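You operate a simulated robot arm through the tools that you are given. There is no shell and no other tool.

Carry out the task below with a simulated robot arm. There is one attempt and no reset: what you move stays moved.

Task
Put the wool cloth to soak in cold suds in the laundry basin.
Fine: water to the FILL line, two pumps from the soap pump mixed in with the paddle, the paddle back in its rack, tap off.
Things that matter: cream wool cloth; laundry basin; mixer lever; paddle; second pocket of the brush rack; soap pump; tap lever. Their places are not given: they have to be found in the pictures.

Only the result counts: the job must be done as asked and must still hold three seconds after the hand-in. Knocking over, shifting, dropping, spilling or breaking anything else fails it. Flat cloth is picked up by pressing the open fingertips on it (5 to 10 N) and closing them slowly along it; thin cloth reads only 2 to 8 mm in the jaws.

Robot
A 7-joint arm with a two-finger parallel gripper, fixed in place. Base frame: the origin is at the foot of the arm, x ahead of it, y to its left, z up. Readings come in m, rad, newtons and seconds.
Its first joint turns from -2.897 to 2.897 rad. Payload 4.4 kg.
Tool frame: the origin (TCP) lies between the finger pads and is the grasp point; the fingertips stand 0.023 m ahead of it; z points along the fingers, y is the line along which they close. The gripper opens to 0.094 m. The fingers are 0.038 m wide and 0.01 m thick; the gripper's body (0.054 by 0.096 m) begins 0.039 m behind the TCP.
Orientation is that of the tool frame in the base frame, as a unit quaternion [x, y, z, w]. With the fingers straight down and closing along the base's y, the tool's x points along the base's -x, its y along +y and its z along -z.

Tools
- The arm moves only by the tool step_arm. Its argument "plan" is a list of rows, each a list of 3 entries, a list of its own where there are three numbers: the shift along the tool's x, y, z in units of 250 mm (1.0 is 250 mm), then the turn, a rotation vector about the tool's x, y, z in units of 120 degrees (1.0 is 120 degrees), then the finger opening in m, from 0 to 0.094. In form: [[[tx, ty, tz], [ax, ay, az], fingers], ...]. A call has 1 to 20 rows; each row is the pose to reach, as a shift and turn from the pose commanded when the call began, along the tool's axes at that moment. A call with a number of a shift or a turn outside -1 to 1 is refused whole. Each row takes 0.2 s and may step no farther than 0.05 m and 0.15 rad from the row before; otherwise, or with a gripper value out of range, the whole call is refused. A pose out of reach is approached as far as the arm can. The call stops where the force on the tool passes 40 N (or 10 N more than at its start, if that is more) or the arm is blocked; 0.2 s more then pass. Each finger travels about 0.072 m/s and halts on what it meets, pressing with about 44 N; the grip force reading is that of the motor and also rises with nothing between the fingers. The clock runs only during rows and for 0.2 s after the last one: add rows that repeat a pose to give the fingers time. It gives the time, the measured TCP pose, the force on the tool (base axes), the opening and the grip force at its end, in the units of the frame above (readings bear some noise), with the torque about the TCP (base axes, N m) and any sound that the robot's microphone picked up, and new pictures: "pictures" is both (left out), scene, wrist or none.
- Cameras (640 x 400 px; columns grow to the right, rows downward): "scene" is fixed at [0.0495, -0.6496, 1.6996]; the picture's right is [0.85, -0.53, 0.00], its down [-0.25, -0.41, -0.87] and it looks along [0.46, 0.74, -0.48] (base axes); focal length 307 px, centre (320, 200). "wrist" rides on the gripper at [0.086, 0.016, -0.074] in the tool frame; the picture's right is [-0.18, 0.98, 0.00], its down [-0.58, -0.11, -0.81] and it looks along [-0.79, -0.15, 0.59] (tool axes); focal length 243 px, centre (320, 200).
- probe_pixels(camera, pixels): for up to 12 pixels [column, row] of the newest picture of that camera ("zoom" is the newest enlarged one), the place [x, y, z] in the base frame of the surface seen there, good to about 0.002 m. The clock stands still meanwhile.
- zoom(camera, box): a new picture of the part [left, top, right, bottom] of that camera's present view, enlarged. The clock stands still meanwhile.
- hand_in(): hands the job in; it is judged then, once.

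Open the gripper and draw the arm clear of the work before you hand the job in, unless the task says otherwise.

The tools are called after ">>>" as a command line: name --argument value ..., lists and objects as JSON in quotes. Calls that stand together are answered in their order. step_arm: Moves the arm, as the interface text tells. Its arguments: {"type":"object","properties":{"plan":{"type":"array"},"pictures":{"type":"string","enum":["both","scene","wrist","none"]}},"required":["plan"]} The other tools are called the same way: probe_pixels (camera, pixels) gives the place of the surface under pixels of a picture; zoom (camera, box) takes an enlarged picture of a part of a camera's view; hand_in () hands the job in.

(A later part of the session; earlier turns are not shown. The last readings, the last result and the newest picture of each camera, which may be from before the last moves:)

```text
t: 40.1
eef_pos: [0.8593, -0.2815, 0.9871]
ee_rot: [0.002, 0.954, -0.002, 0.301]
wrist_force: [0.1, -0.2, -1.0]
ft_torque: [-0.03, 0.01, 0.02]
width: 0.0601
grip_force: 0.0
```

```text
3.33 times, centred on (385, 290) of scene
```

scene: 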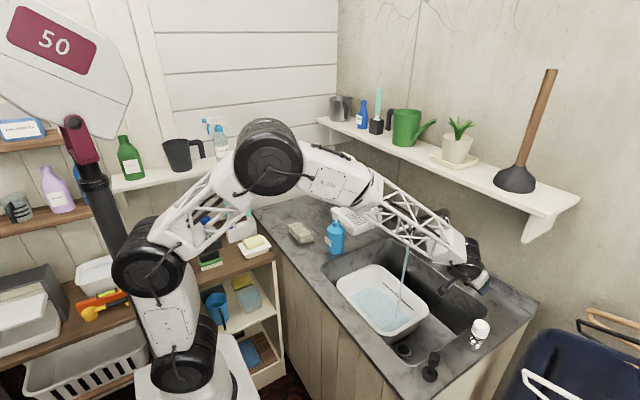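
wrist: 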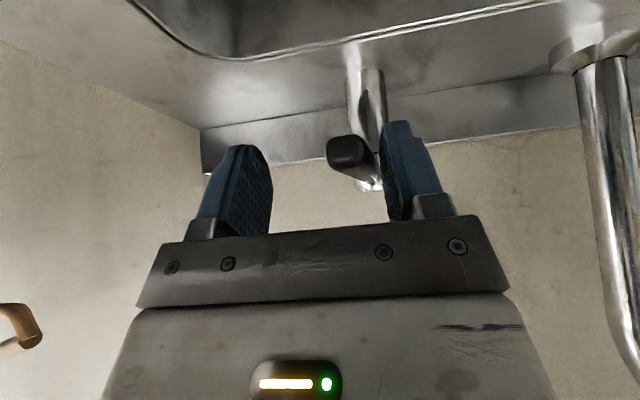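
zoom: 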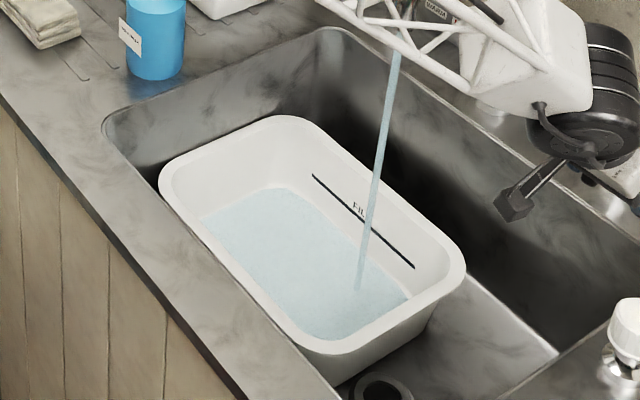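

No measurable rise in 5 s, so the opening is too small. I open the lever further (to about 40°), hold 2 s and measure.

>>> step_arm --plan '[[[0, -0.025, 0], [0, 0, 0], 0.06], [[0, -0.05, 0], [0, 0, 0], 0.06], [[0, -0.075, 0], [0, 0, 0], 0.06], [[0, -0.075, 0], [0, 0, 0], 0.06], [[0, -0.075, 0], [0, 0, 0], 0.06], [[0, -0.075, 0], [0, 0, 0], 0.06], [[0, -0.075, 0], [0, 0, 0], 0.06], [[0, -0.075, 0], [0, 0, 0], 0.06], [[0, -0.075, 0], [0, 0, 0], 0.06], [[0, -0.075, 0], [0, 0, 0], 0.06]]' --pictures "both"

>>> probe_pixels --camera "scene" --pixels '[[375, 305], [385, 310], [390, 318], [365, 295], [370, 300], [360, 295], [380, 315]]'

>>> zoom --camera "scene" --box '[325, 230, 445, 350]'

```text
t: 42.3
eef_pos: [0.8586, -0.3004, 0.9867]
ee_rot: [0.001, 0.953, -0.003, 0.302]
wrist_force: [0.6, -0.1, -0.1]
ft_torque: [-0.04, -0.01, 0.01]
width: 0.0603
grip_force: 0.0
```

scene: 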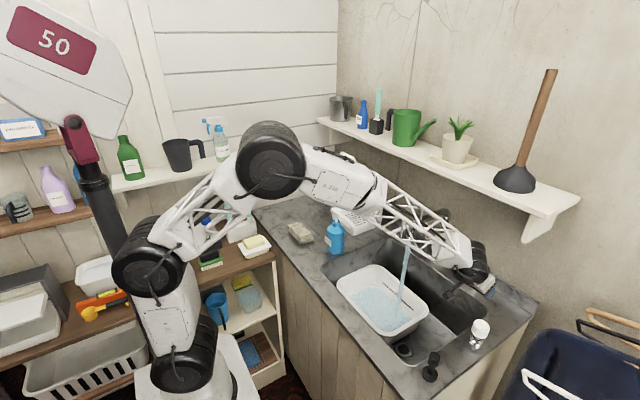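
wrist: 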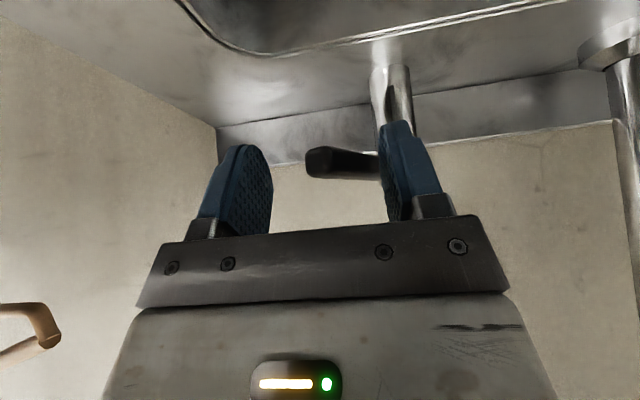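

```text
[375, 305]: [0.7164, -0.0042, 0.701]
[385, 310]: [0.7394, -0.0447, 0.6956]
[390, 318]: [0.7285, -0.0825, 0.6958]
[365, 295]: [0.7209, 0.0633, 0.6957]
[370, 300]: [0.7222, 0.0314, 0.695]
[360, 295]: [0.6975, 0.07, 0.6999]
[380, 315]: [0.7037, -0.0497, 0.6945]
```

```text
3.33 times, centred on (385, 290) of scene
```

zoom: 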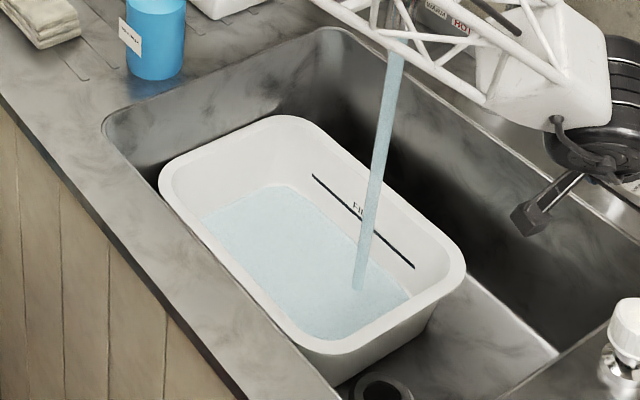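

The stream is thicker now; the depth probe may be seeing through the water to the bottom. I zoom in hard on the FILL-line wall to judge the waterline visually.

>>> zoom --camera "scene" --box '[395, 290, 430, 325]'

>>> zoom --camera "scene" --box '[340, 265, 400, 325]'

>>> probe_pixels --camera "scene" --pixels '[[352, 296], [350, 293], [362, 288], [368, 286], [405, 322], [409, 317], [395, 328], [372, 312], [380, 322], [398, 306], [410, 320], [407, 316]]'

```text
11.43 times, centred on (412, 308) of scene
```

zoom: 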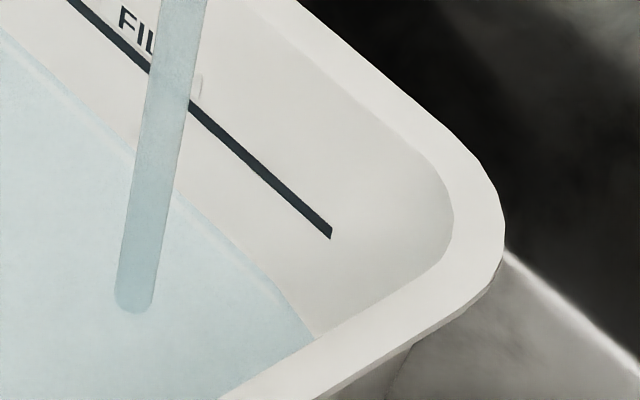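

```text
6.67 times, centred on (370, 295) of scene
```

zoom: 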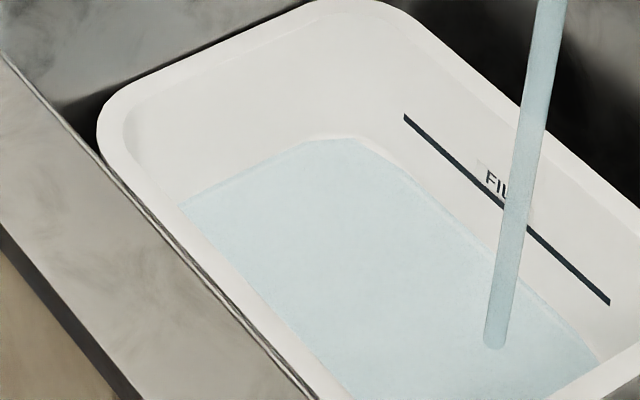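

```text
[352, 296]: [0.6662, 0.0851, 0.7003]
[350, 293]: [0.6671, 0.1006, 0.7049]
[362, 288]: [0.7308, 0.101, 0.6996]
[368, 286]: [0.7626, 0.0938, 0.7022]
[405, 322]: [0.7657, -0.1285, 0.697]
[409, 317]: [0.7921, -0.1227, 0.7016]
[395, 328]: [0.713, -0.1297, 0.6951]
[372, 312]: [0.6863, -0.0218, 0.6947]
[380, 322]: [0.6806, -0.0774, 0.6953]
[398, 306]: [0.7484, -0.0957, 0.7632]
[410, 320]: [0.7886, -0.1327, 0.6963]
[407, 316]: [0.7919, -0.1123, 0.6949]
```

The probe ignores the water itself, so I'll read the wall height right at the visible waterline instead.

>>> zoom --camera "scene" --box '[395, 290, 430, 325]'

>>> probe_pixels --camera "zoom" --pixels '[[40, 65], [90, 108], [190, 203], [230, 240], [270, 280], [300, 320], [230, 150], [300, 210], [190, 215], [230, 255], [250, 260], [215, 220]]'

```text
11.43 times, centred on (412, 308) of scene
```

zoom: 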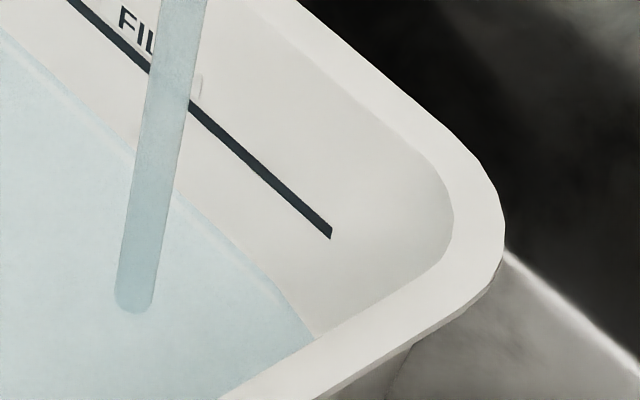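

```text
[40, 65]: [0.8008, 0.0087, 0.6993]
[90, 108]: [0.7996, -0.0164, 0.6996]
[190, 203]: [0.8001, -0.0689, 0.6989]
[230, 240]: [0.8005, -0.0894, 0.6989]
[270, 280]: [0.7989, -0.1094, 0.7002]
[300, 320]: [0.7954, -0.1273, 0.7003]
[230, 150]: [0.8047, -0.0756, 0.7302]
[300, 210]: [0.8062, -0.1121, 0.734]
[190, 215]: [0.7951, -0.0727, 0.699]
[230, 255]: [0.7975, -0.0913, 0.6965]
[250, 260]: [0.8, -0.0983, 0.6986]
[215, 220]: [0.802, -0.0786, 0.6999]
```

Waterline now at z≈0.6995, line at ≈0.734. I hold another ~3 s with this opening and measure the rate.

>>> step_arm --plan '[[[0, 0, 0], [0, 0, 0], 0.06], [[0, 0, 0], [0, 0, 0], 0.06], [[0, 0, 0], [0, 0, 0], 0.06], [[0, 0, 0], [0, 0, 0], 0.06], [[0, 0, 0], [0, 0, 0], 0.06], [[0, 0, 0], [0, 0, 0], 0.06], [[0, 0, 0], [0, 0, 0], 0.06], [[0, 0, 0], [0, 0, 0], 0.06], [[0, 0, 0], [0, 0, 0], 0.06], [[0, 0, 0], [0, 0, 0], 0.06], [[0, 0, 0], [0, 0, 0], 0.06], [[0, 0, 0], [0, 0, 0], 0.06], [[0, 0, 0], [0, 0, 0], 0.06], [[0, 0, 0], [0, 0, 0], 0.06]]' --pictures "scene"

>>> zoom --camera "scene" --box '[395, 290, 430, 325]'

```text
t: 45.3
eef_pos: [0.8598, -0.3009, 0.9857]
ee_rot: [0.001, 0.953, -0.003, 0.302]
wrist_force: [0.3, 0.7, -0.4]
ft_torque: [-0.04, 0.02, 0.01]
width: 0.0599
grip_force: 0.1
```

scene: 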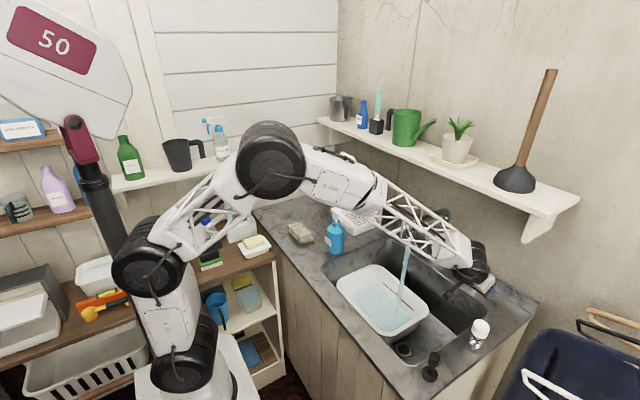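

```text
11.43 times, centred on (412, 308) of scene
```

zoom: 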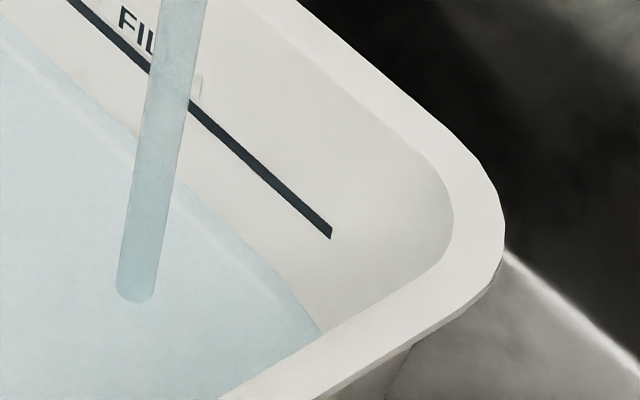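

The waterline rose a little; I probe the wall at its new position.

>>> probe_pixels --camera "zoom" --pixels '[[30, 45], [90, 100], [120, 126], [185, 185], [220, 222], [250, 250], [280, 282], [310, 318]]'

```text
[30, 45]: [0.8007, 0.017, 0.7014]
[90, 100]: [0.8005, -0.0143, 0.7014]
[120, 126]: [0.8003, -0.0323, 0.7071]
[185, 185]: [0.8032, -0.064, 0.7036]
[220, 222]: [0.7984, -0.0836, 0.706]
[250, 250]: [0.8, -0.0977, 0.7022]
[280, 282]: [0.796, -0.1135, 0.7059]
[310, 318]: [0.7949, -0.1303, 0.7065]
```

Rate is about 1.5 mm/s with ~30 mm to go. I hold about 12 s more in three calls, then measure.

>>> step_arm --plan '[[[0, 0, 0], [0, 0, 0], 0.06], [[0, 0, 0], [0, 0, 0], 0.06], [[0, 0, 0], [0, 0, 0], 0.06], [[0, 0, 0], [0, 0, 0], 0.06], [[0, 0, 0], [0, 0, 0], 0.06], [[0, 0, 0], [0, 0, 0], 0.06], [[0, 0, 0], [0, 0, 0], 0.06], [[0, 0, 0], [0, 0, 0], 0.06], [[0, 0, 0], [0, 0, 0], 0.06], [[0, 0, 0], [0, 0, 0], 0.06], [[0, 0, 0], [0, 0, 0], 0.06], [[0, 0, 0], [0, 0, 0], 0.06], [[0, 0, 0], [0, 0, 0], 0.06], [[0, 0, 0], [0, 0, 0], 0.06], [[0, 0, 0], [0, 0, 0], 0.06], [[0, 0, 0], [0, 0, 0], 0.06], [[0, 0, 0], [0, 0, 0], 0.06], [[0, 0, 0], [0, 0, 0], 0.06], [[0, 0, 0], [0, 0, 0], 0.06], [[0, 0, 0], [0, 0, 0], 0.06]]' --pictures "none"

>>> step_arm --plan '[[[0, 0, 0], [0, 0, 0], 0.06], [[0, 0, 0], [0, 0, 0], 0.06], [[0, 0, 0], [0, 0, 0], 0.06], [[0, 0, 0], [0, 0, 0], 0.06], [[0, 0, 0], [0, 0, 0], 0.06], [[0, 0, 0], [0, 0, 0], 0.06], [[0, 0, 0], [0, 0, 0], 0.06], [[0, 0, 0], [0, 0, 0], 0.06], [[0, 0, 0], [0, 0, 0], 0.06], [[0, 0, 0], [0, 0, 0], 0.06], [[0, 0, 0], [0, 0, 0], 0.06], [[0, 0, 0], [0, 0, 0], 0.06], [[0, 0, 0], [0, 0, 0], 0.06], [[0, 0, 0], [0, 0, 0], 0.06], [[0, 0, 0], [0, 0, 0], 0.06], [[0, 0, 0], [0, 0, 0], 0.06], [[0, 0, 0], [0, 0, 0], 0.06], [[0, 0, 0], [0, 0, 0], 0.06], [[0, 0, 0], [0, 0, 0], 0.06], [[0, 0, 0], [0, 0, 0], 0.06]]' --pictures "scene"

>>> zoom --camera "scene" --box '[395, 290, 430, 325]'

```text
t: 49.5
eef_pos: [0.8588, -0.2997, 0.9858]
ee_rot: [0.001, 0.953, -0.002, 0.302]
wrist_force: [0.3, -1.2, 0.1]
ft_torque: [-0.01, 0.0, 0.03]
width: 0.0601
grip_force: 0.1
```

```text
t: 53.7
eef_pos: [0.8597, -0.2998, 0.9859]
ee_rot: [0.002, 0.953, -0.003, 0.301]
wrist_force: [1.1, 0.5, 0.3]
ft_torque: [0.0, 0.02, 0.03]
width: 0.0601
grip_force: 0.0
```

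scene: 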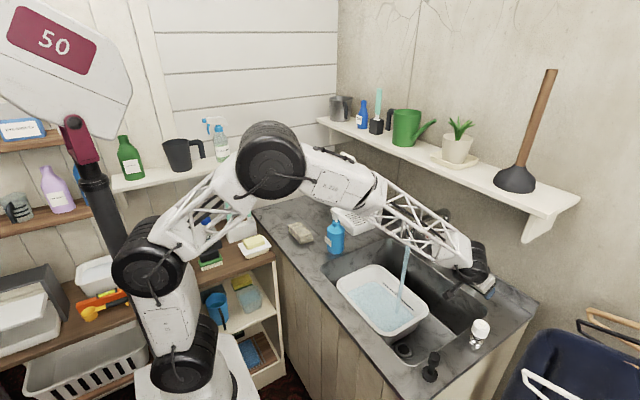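

```text
11.43 times, centred on (412, 308) of scene
```

zoom: 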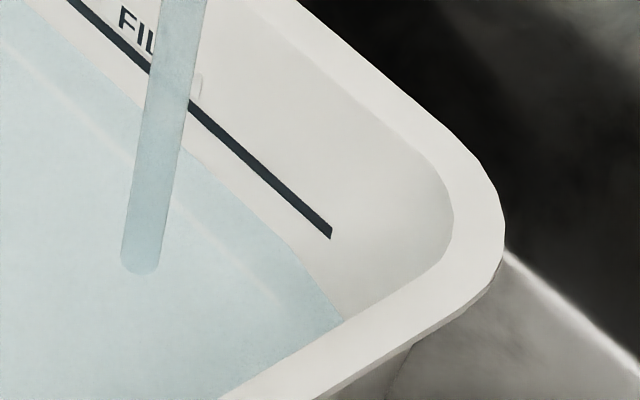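

The water is approaching the line. I probe the wall at the waterline.

>>> probe_pixels --camera "zoom" --pixels '[[50, 32], [100, 77], [130, 100], [195, 158], [220, 180], [245, 202], [270, 225], [295, 250], [240, 148], [300, 207], [320, 228]]'

```text
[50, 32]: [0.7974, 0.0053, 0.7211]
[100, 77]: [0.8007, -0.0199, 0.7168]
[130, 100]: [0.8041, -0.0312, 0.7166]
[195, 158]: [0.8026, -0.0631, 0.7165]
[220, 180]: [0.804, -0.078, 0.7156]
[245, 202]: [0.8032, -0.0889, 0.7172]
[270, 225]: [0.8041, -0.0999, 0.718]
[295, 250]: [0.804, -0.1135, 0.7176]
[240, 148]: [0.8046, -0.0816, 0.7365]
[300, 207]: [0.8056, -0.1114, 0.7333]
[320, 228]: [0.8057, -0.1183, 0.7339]
```

Level ≈0.717, rising 1.55 mm/s, ~17 mm left. I hold about 7.4 s more and check again.

>>> step_arm --plan '[[[0, 0, 0], [0, 0, 0], 0.06], [[0, 0, 0], [0, 0, 0], 0.06], [[0, 0, 0], [0, 0, 0], 0.06], [[0, 0, 0], [0, 0, 0], 0.06], [[0, 0, 0], [0, 0, 0], 0.06], [[0, 0, 0], [0, 0, 0], 0.06], [[0, 0, 0], [0, 0, 0], 0.06], [[0, 0, 0], [0, 0, 0], 0.06], [[0, 0, 0], [0, 0, 0], 0.06], [[0, 0, 0], [0, 0, 0], 0.06], [[0, 0, 0], [0, 0, 0], 0.06], [[0, 0, 0], [0, 0, 0], 0.06], [[0, 0, 0], [0, 0, 0], 0.06], [[0, 0, 0], [0, 0, 0], 0.06], [[0, 0, 0], [0, 0, 0], 0.06], [[0, 0, 0], [0, 0, 0], 0.06], [[0, 0, 0], [0, 0, 0], 0.06], [[0, 0, 0], [0, 0, 0], 0.06], [[0, 0, 0], [0, 0, 0], 0.06], [[0, 0, 0], [0, 0, 0], 0.06]]' --pictures "none"

>>> step_arm --plan '[[[0, 0, 0], [0, 0, 0], 0.06], [[0, 0, 0], [0, 0, 0], 0.06], [[0, 0, 0], [0, 0, 0], 0.06], [[0, 0, 0], [0, 0, 0], 0.06], [[0, 0, 0], [0, 0, 0], 0.06], [[0, 0, 0], [0, 0, 0], 0.06], [[0, 0, 0], [0, 0, 0], 0.06], [[0, 0, 0], [0, 0, 0], 0.06], [[0, 0, 0], [0, 0, 0], 0.06], [[0, 0, 0], [0, 0, 0], 0.06], [[0, 0, 0], [0, 0, 0], 0.06], [[0, 0, 0], [0, 0, 0], 0.06], [[0, 0, 0], [0, 0, 0], 0.06], [[0, 0, 0], [0, 0, 0], 0.06], [[0, 0, 0], [0, 0, 0], 0.06]]' --pictures "scene"

>>> zoom --camera "scene" --box '[395, 290, 430, 325]'

```text
t: 57.9
eef_pos: [0.8585, -0.301, 0.9864]
ee_rot: [0.002, 0.953, -0.004, 0.302]
wrist_force: [0.8, -0.1, 0.2]
ft_torque: [0.02, -0.01, 0.01]
width: 0.0601
grip_force: 0.0
```

```text
t: 61.1
eef_pos: [0.8588, -0.3, 0.9863]
ee_rot: [0.002, 0.953, -0.003, 0.302]
wrist_force: [0.3, -0.1, -0.4]
ft_torque: [0.0, 0.0, -0.01]
width: 0.06
grip_force: 0.2
```

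scene: 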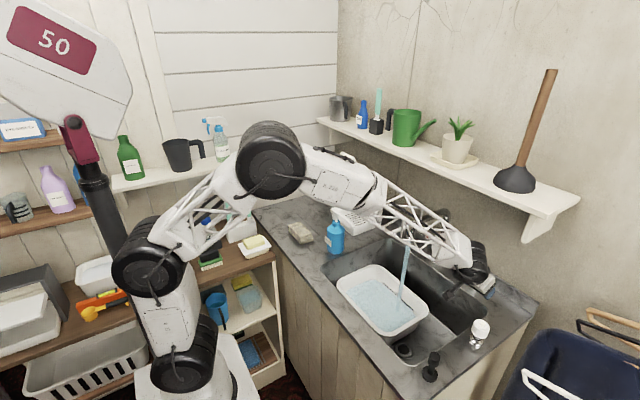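

```text
11.43 times, centred on (412, 308) of scene
```

zoom: 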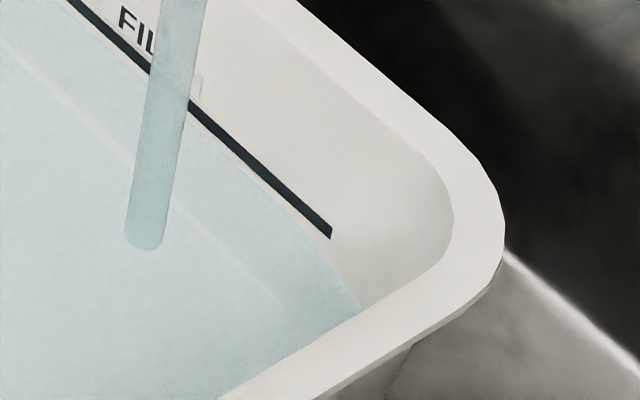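

>>> probe_pixels --camera "zoom" --pixels '[[65, 22], [110, 60], [195, 132], [220, 154], [245, 177], [270, 198], [295, 222], [315, 245], [195, 105], [240, 148], [300, 207], [285, 205]]'

>>> zoom --camera "scene" --box '[375, 272, 405, 302]'

```text
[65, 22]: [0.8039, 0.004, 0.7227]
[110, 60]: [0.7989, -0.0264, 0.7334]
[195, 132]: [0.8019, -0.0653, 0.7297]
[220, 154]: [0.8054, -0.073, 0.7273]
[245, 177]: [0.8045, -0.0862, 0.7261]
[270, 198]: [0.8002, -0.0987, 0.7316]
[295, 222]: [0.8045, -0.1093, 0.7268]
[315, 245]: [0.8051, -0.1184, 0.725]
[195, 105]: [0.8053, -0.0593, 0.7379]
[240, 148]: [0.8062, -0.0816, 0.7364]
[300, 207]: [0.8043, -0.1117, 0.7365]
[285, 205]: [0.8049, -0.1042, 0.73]
```

```text
13.33 times, centred on (390, 287) of scene
```

zoom: 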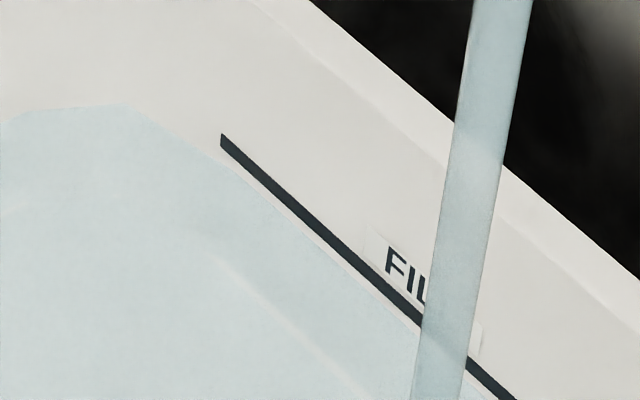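

The waterline is at ≈0.728 versus the line at ≈0.735. I hold about 3 s more.

>>> step_arm --plan '[[[0, 0, 0], [0, 0, 0], 0.06], [[0, 0, 0], [0, 0, 0], 0.06], [[0, 0, 0], [0, 0, 0], 0.06], [[0, 0, 0], [0, 0, 0], 0.06], [[0, 0, 0], [0, 0, 0], 0.06], [[0, 0, 0], [0, 0, 0], 0.06], [[0, 0, 0], [0, 0, 0], 0.06], [[0, 0, 0], [0, 0, 0], 0.06], [[0, 0, 0], [0, 0, 0], 0.06], [[0, 0, 0], [0, 0, 0], 0.06], [[0, 0, 0], [0, 0, 0], 0.06], [[0, 0, 0], [0, 0, 0], 0.06]]' --pictures "scene"

>>> zoom --camera "scene" --box '[375, 272, 405, 302]'

>>> zoom --camera "scene" --box '[395, 290, 430, 325]'

```text
t: 63.7
eef_pos: [0.8593, -0.3007, 0.9869]
ee_rot: [0.001, 0.954, -0.002, 0.301]
wrist_force: [0.3, 0.7, 0.0]
ft_torque: [0.0, 0.03, -0.04]
width: 0.06
grip_force: 0.1
```

scene: 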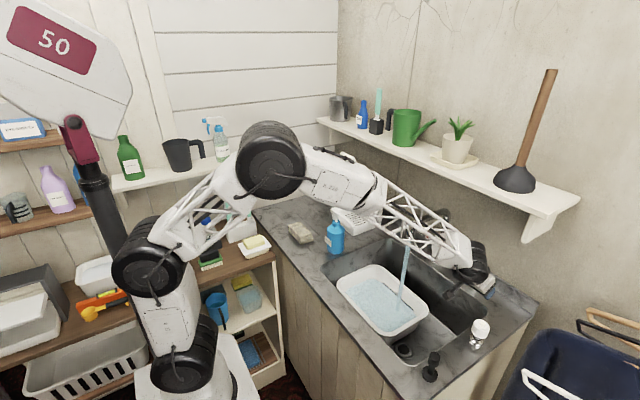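

```text
13.33 times, centred on (390, 287) of scene
```

zoom: 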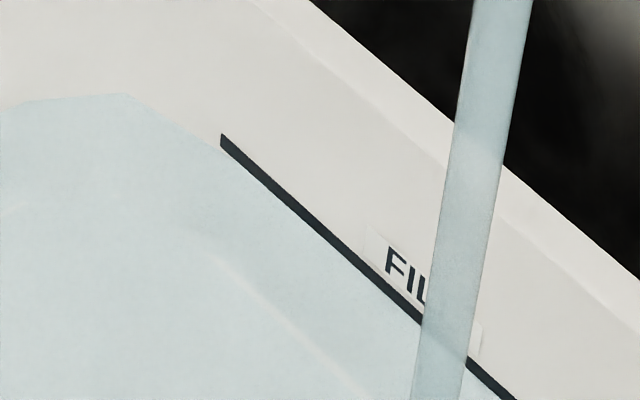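

```text
11.43 times, centred on (412, 308) of scene
```

zoom: 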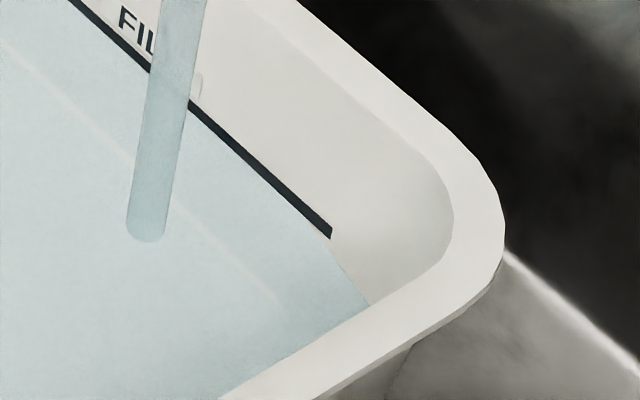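

The waterline just touches the lower edge of the FILL line. I close the tap now by moving +y until the lever is back against its stop.

>>> step_arm --plan '[[[0, 0.12, 0], [0, 0, 0], 0.06], [[0, 0.22, 0], [0, 0, 0], 0.06], [[0, 0.27, 0], [0, 0, 0], 0.06], [[0, 0.285, 0], [0, 0, 0], 0.06], [[0, 0.293, 0], [0, 0, 0], 0.06], [[0, 0.3, 0], [0, 0, 0], 0.06]]' --pictures "both"

>>> zoom --camera "scene" --box '[375, 272, 405, 302]'

>>> zoom --camera "scene" --box '[395, 290, 430, 325]'

```text
t: 65.1
eef_pos: [0.8586, -0.2263, 0.9857]
ee_rot: [0.001, 0.953, -0.002, 0.302]
wrist_force: [3.4, -7.4, -2.3]
ft_torque: [0.06, 0.0, 0.15]
width: 0.0632
grip_force: 4.0
```

scene: 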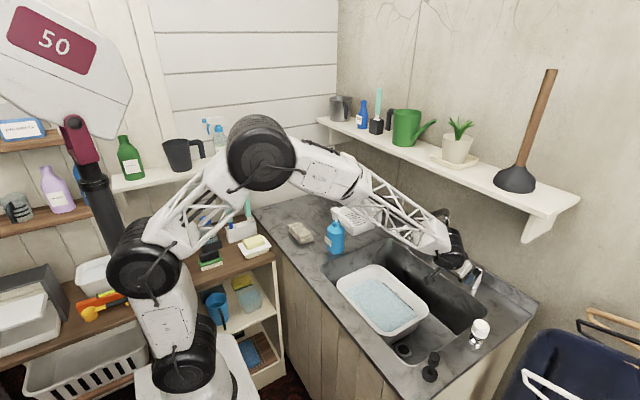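
wrist: 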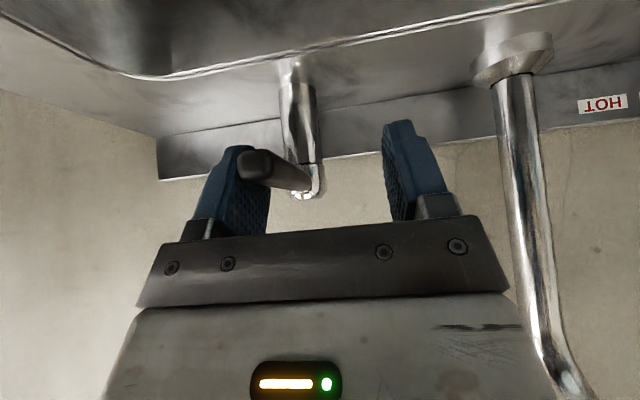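

```text
13.33 times, centred on (390, 287) of scene
```

zoom: 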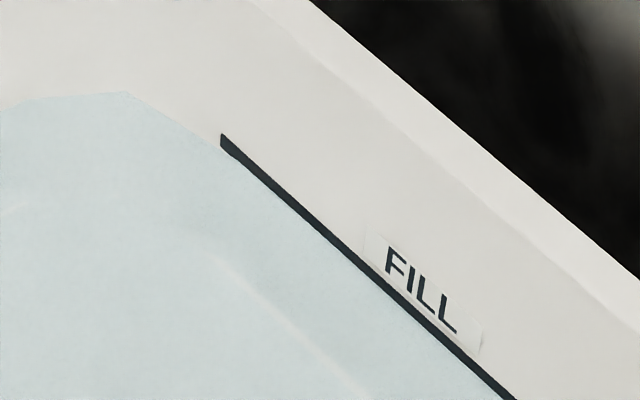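

```text
11.43 times, centred on (412, 308) of scene
```

zoom: 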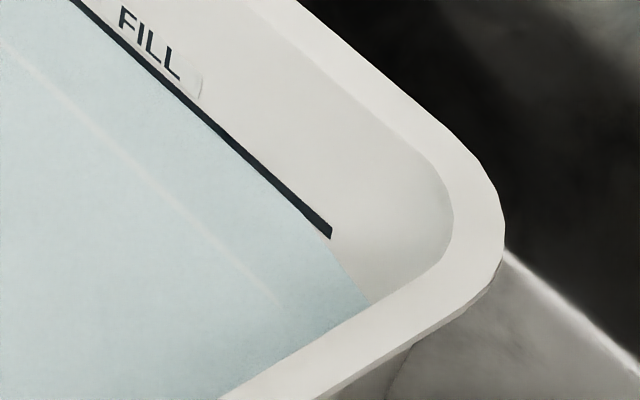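

The stream has stopped and the waterline sits on the FILL line. I press the lever 2 mm more against its stop to be sure it's fully closed, then release.

>>> step_arm --plan '[[[0, 0.006, 0], [0, 0, 0], 0.06], [[0, 0.01, 0], [0, 0, 0], 0.06], [[0, 0.01, 0], [0, 0, 0], 0.06]]' --pictures "wrist"

```text
t: 65.9
eef_pos: [0.8593, -0.2232, 0.9862]
ee_rot: [0.002, 0.954, -0.003, 0.301]
wrist_force: [-0.1, -16.1, -10.5]
ft_torque: [0.33, 0.19, -0.29]
width: 0.0672
grip_force: 8.2
```

wrist: 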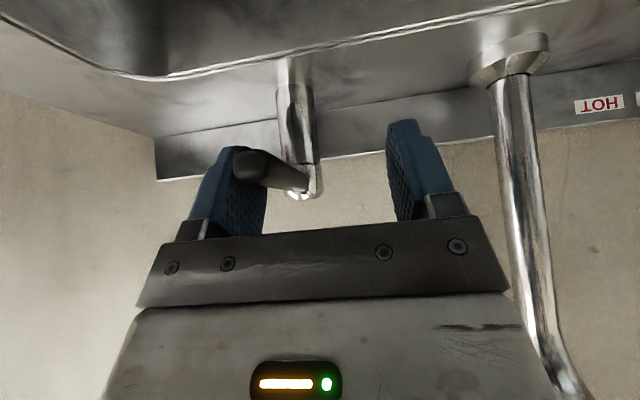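

The fingers flexed while the lever stayed put, so the tap is closed. I back off, rise over the spout and return toward the pump while turning the tool straight down and closing the fingers.

>>> step_arm --plan '[[[0, -0.06, 0], [0, 0, 0], 0.06], [[0, -0.107, 0], [0, 0, 0], 0.06], [[-0.069, -0.107, -0.098], [0, 0, 0], 0.06], [[-0.138, -0.107, -0.196], [0, 0, 0], 0.06], [[-0.127, -0.107, -0.366], [0, 0, 0], 0.06], [[-0.117, -0.107, -0.536], [0, 0, 0], 0.06], [[-0.106, -0.107, -0.706], [0, 0, 0], 0.06], [[-0.192, -0.107, -0.829], [0, 0, 0], 0.04], [[-0.278, -0.107, -0.951], [0, 0, 0], 0.02], [[-0.278, 0.078, -0.951], [0, 0.0486, 0], 0], [[-0.278, 0.263, -0.951], [0, 0.0972, 0], 0], [[-0.278, 0.447, -0.951], [0, 0.1458, 0], 0], [[-0.278, 0.632, -0.951], [0, 0.1944, 0], 0], [[-0.278, 0.816, -0.951], [0, 0.243, 0], 0], [[-0.278, 1.0, -0.951], [0, 0.2917, 0], 0]]' --pictures "both"

```text
t: 69.1
eef_pos: [0.781, 0.0271, 1.2184]
ee_rot: [0.003, 1.0, -0.002, 0.001]
wrist_force: [0.2, 0.6, 0.7]
ft_torque: [-0.03, 0.03, 0.03]
width: 0.0001
grip_force: 42.2
```

scene: 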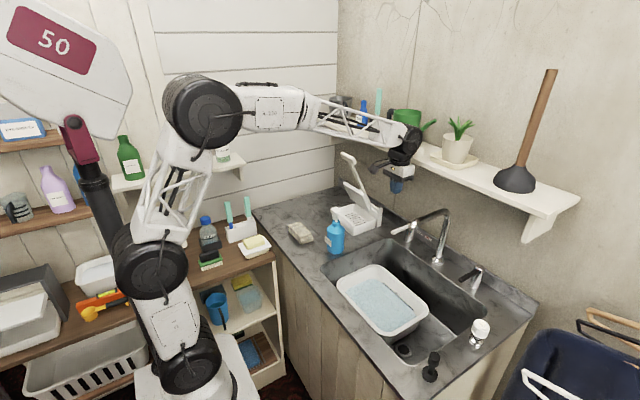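
wrist: 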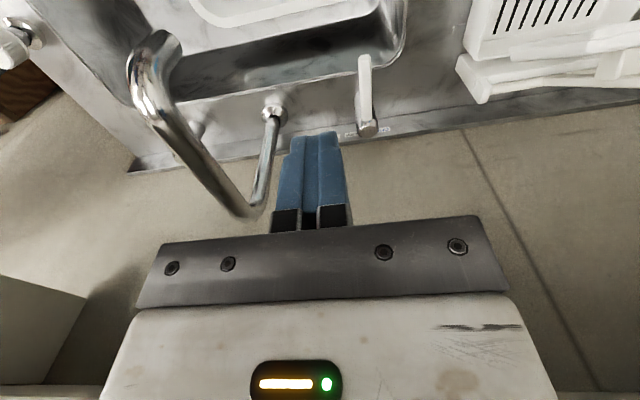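

All is clear; the mixer lever still points straight out. I zoom on mixer/labels once more and re-measure the pump head precisely.

>>> zoom --camera "wrist" --box '[320, 40, 420, 145]'

>>> zoom --camera "scene" --box '[318, 200, 362, 262]'

>>> probe_pixels --camera "zoom" --pixels '[[300, 62], [285, 75], [270, 65], [330, 90], [360, 110], [395, 140], [400, 150], [300, 120], [300, 150], [255, 75], [300, 80], [320, 75]]'

```text
3.81 times, centred on (370, 92) of wrist
```

zoom: 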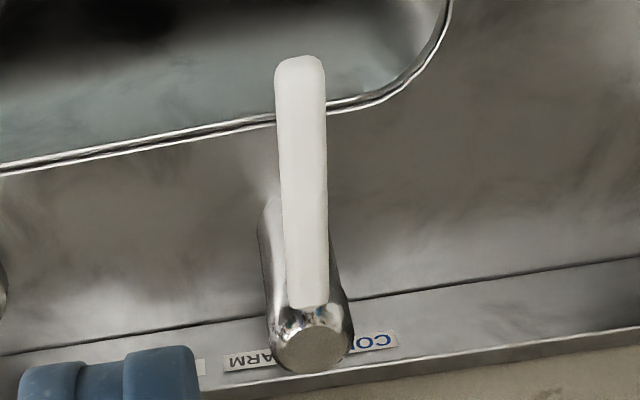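

```text
6.45 times, centred on (340, 231) of scene
```

zoom: 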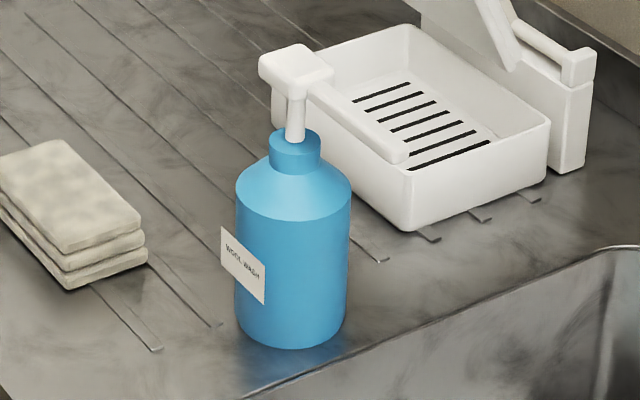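

```text
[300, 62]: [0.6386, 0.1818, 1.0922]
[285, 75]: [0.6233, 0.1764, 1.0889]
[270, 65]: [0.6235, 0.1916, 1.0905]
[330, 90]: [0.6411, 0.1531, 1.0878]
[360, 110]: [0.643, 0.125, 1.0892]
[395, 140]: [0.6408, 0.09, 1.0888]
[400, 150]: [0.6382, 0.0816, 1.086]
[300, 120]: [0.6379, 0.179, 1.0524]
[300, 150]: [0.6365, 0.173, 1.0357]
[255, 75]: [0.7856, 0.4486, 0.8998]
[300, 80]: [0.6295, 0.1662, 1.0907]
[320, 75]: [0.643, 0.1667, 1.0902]
```

Pump head block: top z≈1.091, centre about (0.638,0.184). I move above it with closed fingertips ~1.5 cm over the head.

>>> step_arm --plan '[[[0.115, 0.126, 0.0], [0, 0, 0], 0], [[0.23, 0.253, 0.02], [0, 0, 0], 0], [[0.343, 0.379, 0.04], [0, 0, 0], 0], [[0.458, 0.506, 0.06], [0, 0, 0], 0], [[0.572, 0.63, 0.08], [0, 0, 0], 0], [[0.572, 0.63, 0.22], [0, 0, 0], 0], [[0.572, 0.63, 0.344], [0, 0, 0], 0], [[0.572, 0.63, 0.344], [0, 0, 0], 0]]' --pictures "both"

```text
t: 70.9
eef_pos: [0.6386, 0.1863, 1.1334]
ee_rot: [0.003, 1.0, -0.002, 0.001]
wrist_force: [-0.4, -0.6, 0.5]
ft_torque: [0.0, -0.01, 0.01]
width: 0.0001
grip_force: 42.5
```

scene: 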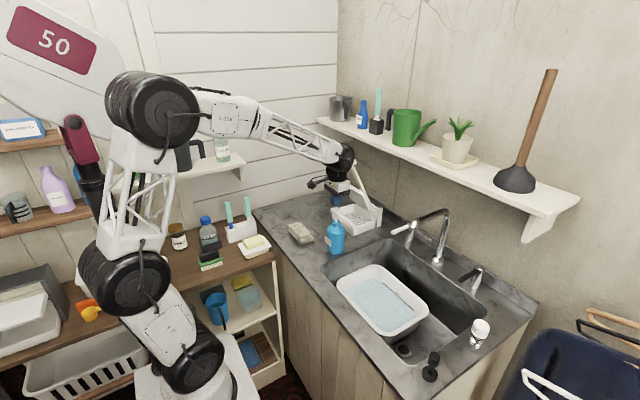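
wrist: 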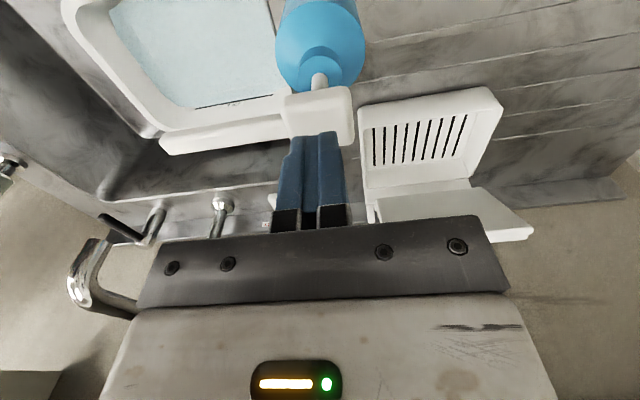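

The fingertips are centred over the pump head at (320,110). I press slowly, first to about 10 mm stroke, watching the force.

>>> step_arm --plan '[[[0, 0, 0.035], [0, 0, 0], 0], [[0, 0, 0.064], [0, 0, 0], 0], [[0, 0, 0.076], [0, 0, 0], 0], [[0, 0, 0.088], [0, 0, 0], 0], [[0, 0, 0.1], [0, 0, 0], 0], [[0, 0, 0.112], [0, 0, 0], 0]]' --pictures "both"

>>> zoom --camera "scene" --box '[318, 180, 400, 262]'

```text
t: 72.3
eef_pos: [0.639, 0.186, 1.1051]
ee_rot: [0.003, 1.0, -0.002, 0.001]
wrist_force: [-0.3, -0.4, 0.9]
ft_torque: [-0.06, 0.0, 0.01]
width: 0.0001
grip_force: 42.4
```

scene: 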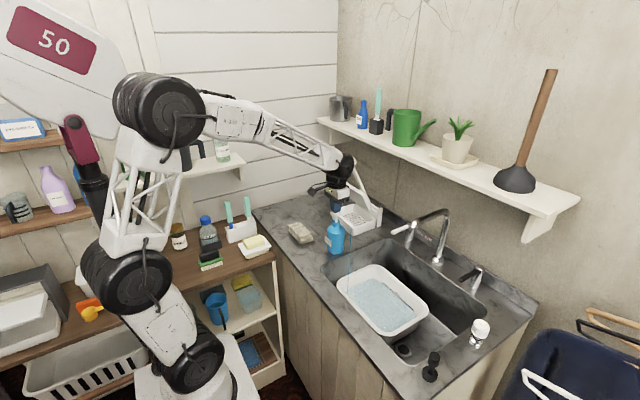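
wrist: 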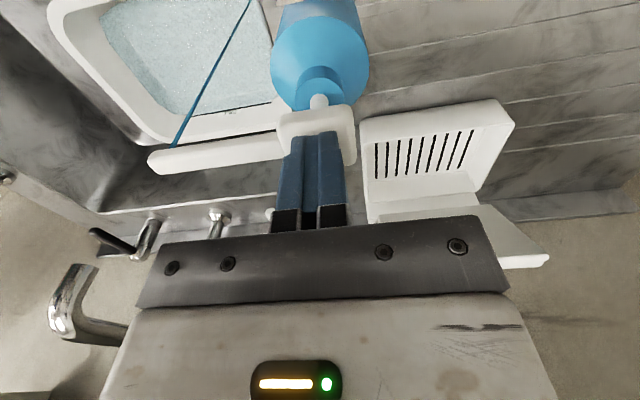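

```text
4.88 times, centred on (359, 221) of scene
```

zoom: 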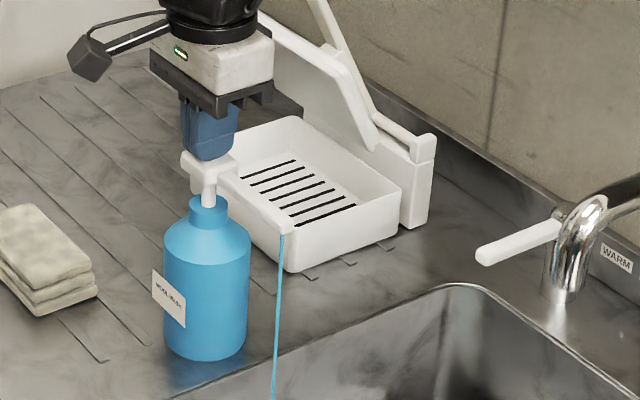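

Soap is streaming from the nozzle tip (scene (350,230) downward). I check that it lands in the basin.

>>> zoom --camera "scene" --box '[320, 220, 440, 345]'

>>> probe_pixels --camera "scene" --pixels '[[350, 228], [350, 240], [349, 255], [349, 270], [349, 280], [349, 290]]'

```text
3.20 times, centred on (380, 282) of scene
```

zoom: 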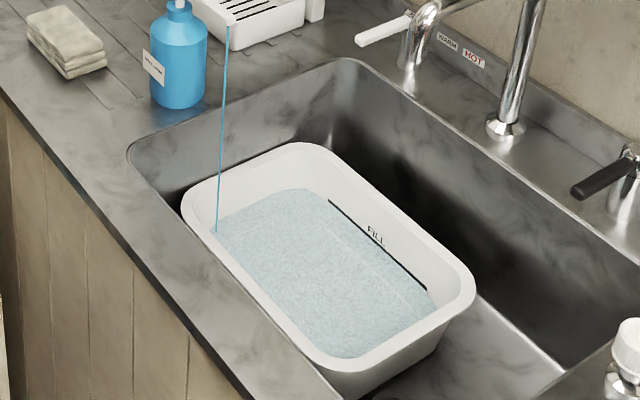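

```text
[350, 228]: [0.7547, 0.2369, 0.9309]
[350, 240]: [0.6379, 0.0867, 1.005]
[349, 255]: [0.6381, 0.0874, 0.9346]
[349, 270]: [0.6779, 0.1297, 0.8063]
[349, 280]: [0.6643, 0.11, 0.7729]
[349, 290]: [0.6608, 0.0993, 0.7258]
```

The soap lands inside the basin. The force is still near zero, so the stroke isn't finished; I press deeper in small steps until the plunger bottoms out, all within this first pump.

>>> step_arm --plan '[[[0, 0, 0.01], [0, 0, 0], 0], [[0, 0, 0.02], [0, 0, 0], 0], [[0, 0, 0.03], [0, 0, 0], 0], [[0, 0, 0.04], [0, 0, 0], 0]]' --pictures "both"

>>> zoom --camera "scene" --box '[318, 180, 400, 262]'

```text
t: 73.3
eef_pos: [0.6382, 0.1846, 1.094]
ee_rot: [0.002, 1.0, -0.002, 0.001]
wrist_force: [0.1, 1.1, 3.0]
ft_torque: [0.01, 0.04, -0.05]
width: 0.0
grip_force: 42.1
```

scene: 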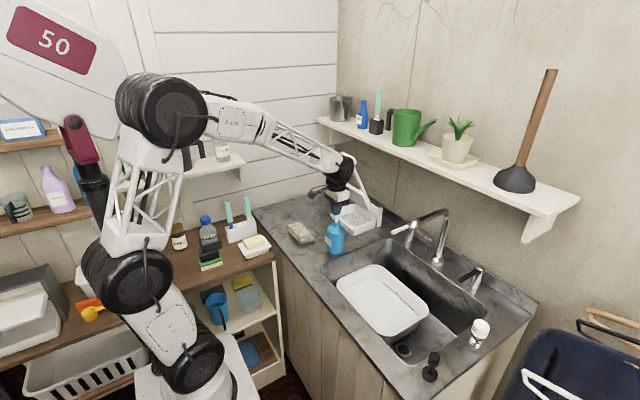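
wrist: 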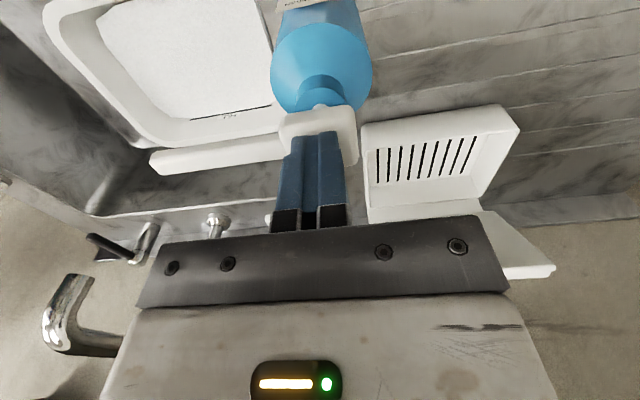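

```text
4.88 times, centred on (359, 221) of scene
```

zoom: 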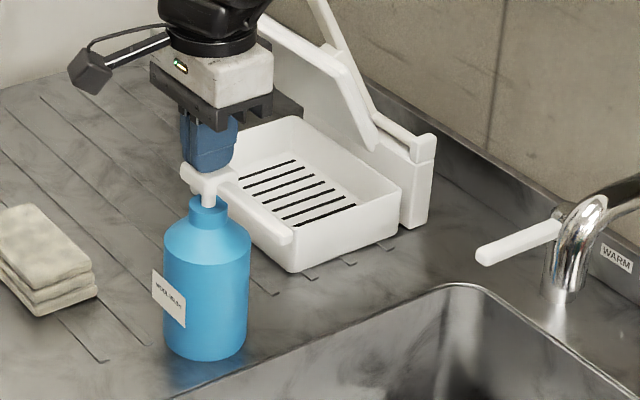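

The basin's water now looks white. I zoom in to see whether these are suds.

>>> zoom --camera "scene" --box '[320, 240, 440, 345]'

>>> zoom --camera "wrist" --box '[40, 0, 300, 160]'

>>> probe_pixels --camera "scene" --pixels '[[375, 300], [385, 305], [365, 290], [395, 315], [349, 285]]'

```text
3.81 times, centred on (380, 292) of scene
```

zoom: 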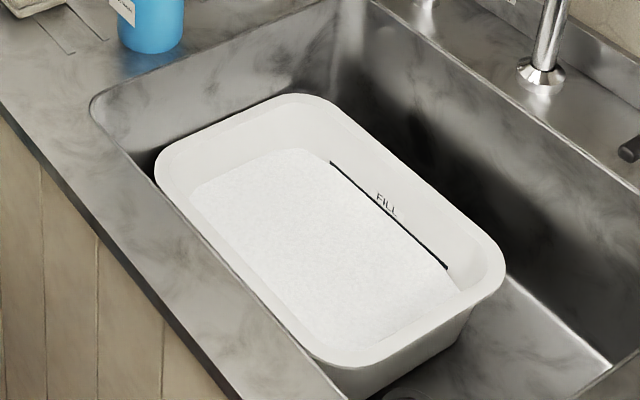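

```text
2.46 times, centred on (170, 80) of wrist
```

zoom: 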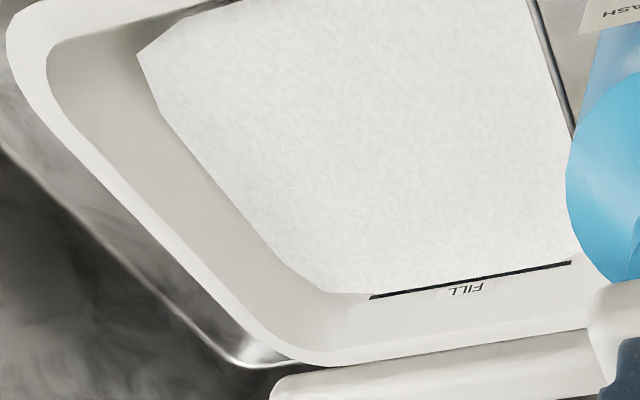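

```text
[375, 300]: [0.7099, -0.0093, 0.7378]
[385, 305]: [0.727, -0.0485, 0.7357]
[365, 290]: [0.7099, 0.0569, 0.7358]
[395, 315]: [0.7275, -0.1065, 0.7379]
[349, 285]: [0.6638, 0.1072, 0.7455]
```

White suds at z≈0.737 cover the water after the first pump, and the stream has ended. I release fully so that the head comes back up.

>>> step_arm --plan '[[[0, 0, -0.06], [0, 0, 0], 0], [[0, 0, -0.12], [0, 0, 0], 0], [[0, 0, -0.16], [0, 0, 0], 0], [[0, 0, -0.16], [0, 0, 0], 0], [[0, 0, -0.16], [0, 0, 0], 0]]' --pictures "both"

>>> zoom --camera "scene" --box '[318, 180, 400, 262]'

>>> zoom --camera "scene" --box '[320, 240, 440, 345]'

```text
t: 74.5
eef_pos: [0.6385, 0.1839, 1.1334]
ee_rot: [0.002, 1.0, -0.002, 0.001]
wrist_force: [-0.2, 0.4, -1.0]
ft_torque: [0.01, -0.02, 0.0]
width: 0.0
grip_force: 42.0
```

scene: 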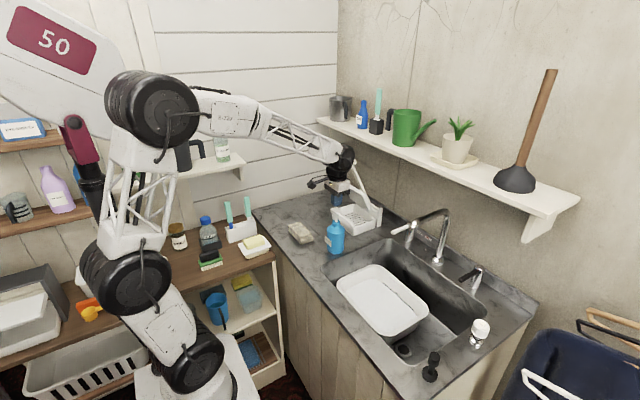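
wrist: 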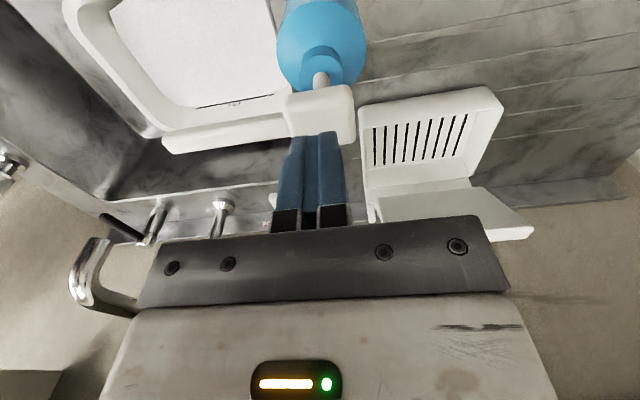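

```text
4.88 times, centred on (359, 221) of scene
```

zoom: 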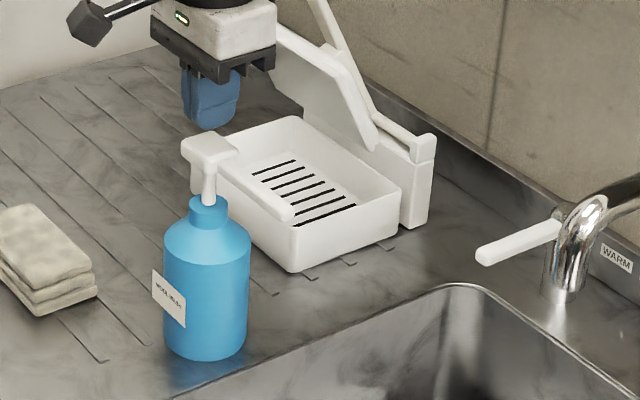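

```text
3.81 times, centred on (380, 292) of scene
```

zoom: 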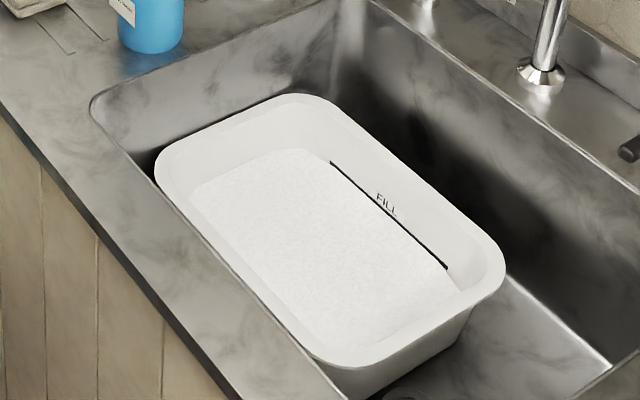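

The head has returned to its full height. Now the second pump with the same full stroke, then release in the same call.

>>> step_arm --plan '[[[0, 0, 0.035], [0, 0, 0], 0], [[0, 0, 0.064], [0, 0, 0], 0], [[0, 0, 0.076], [0, 0, 0], 0], [[0, 0, 0.088], [0, 0, 0], 0], [[0, 0, 0.1], [0, 0, 0], 0], [[0, 0, 0.112], [0, 0, 0], 0], [[0, 0, 0.124], [0, 0, 0], 0], [[0, 0, 0.136], [0, 0, 0], 0], [[0, 0, 0.148], [0, 0, 0], 0], [[0, 0, 0.158], [0, 0, 0], 0], [[0, 0, 0.158], [0, 0, 0], 0]]' --pictures "both"

>>> zoom --camera "scene" --box '[318, 180, 440, 345]'

```text
t: 76.9
eef_pos: [0.6395, 0.1858, 1.0948]
ee_rot: [0.002, 1.0, -0.003, 0.001]
wrist_force: [1.7, -1.6, 2.8]
ft_torque: [-0.03, -0.01, 0.02]
width: 0.0
grip_force: 42.5
```

scene: 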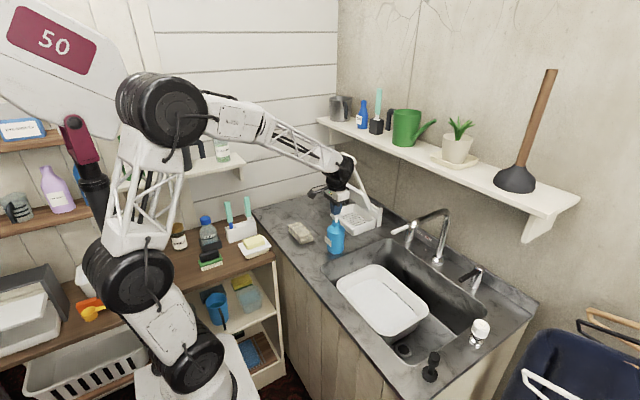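
wrist: 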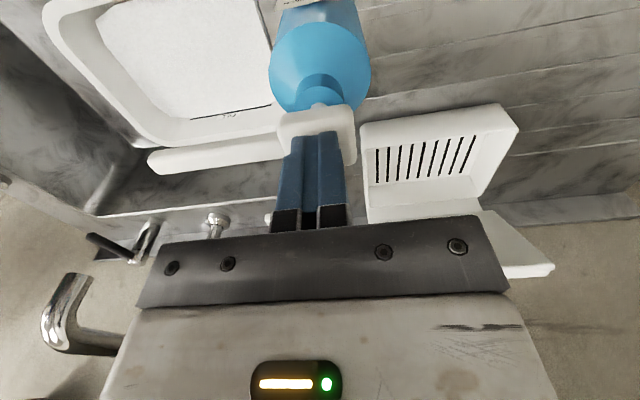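

```text
2.42 times, centred on (379, 262) of scene
```

zoom: 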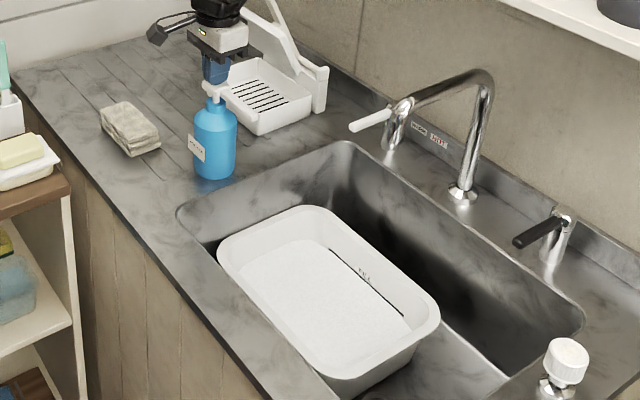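

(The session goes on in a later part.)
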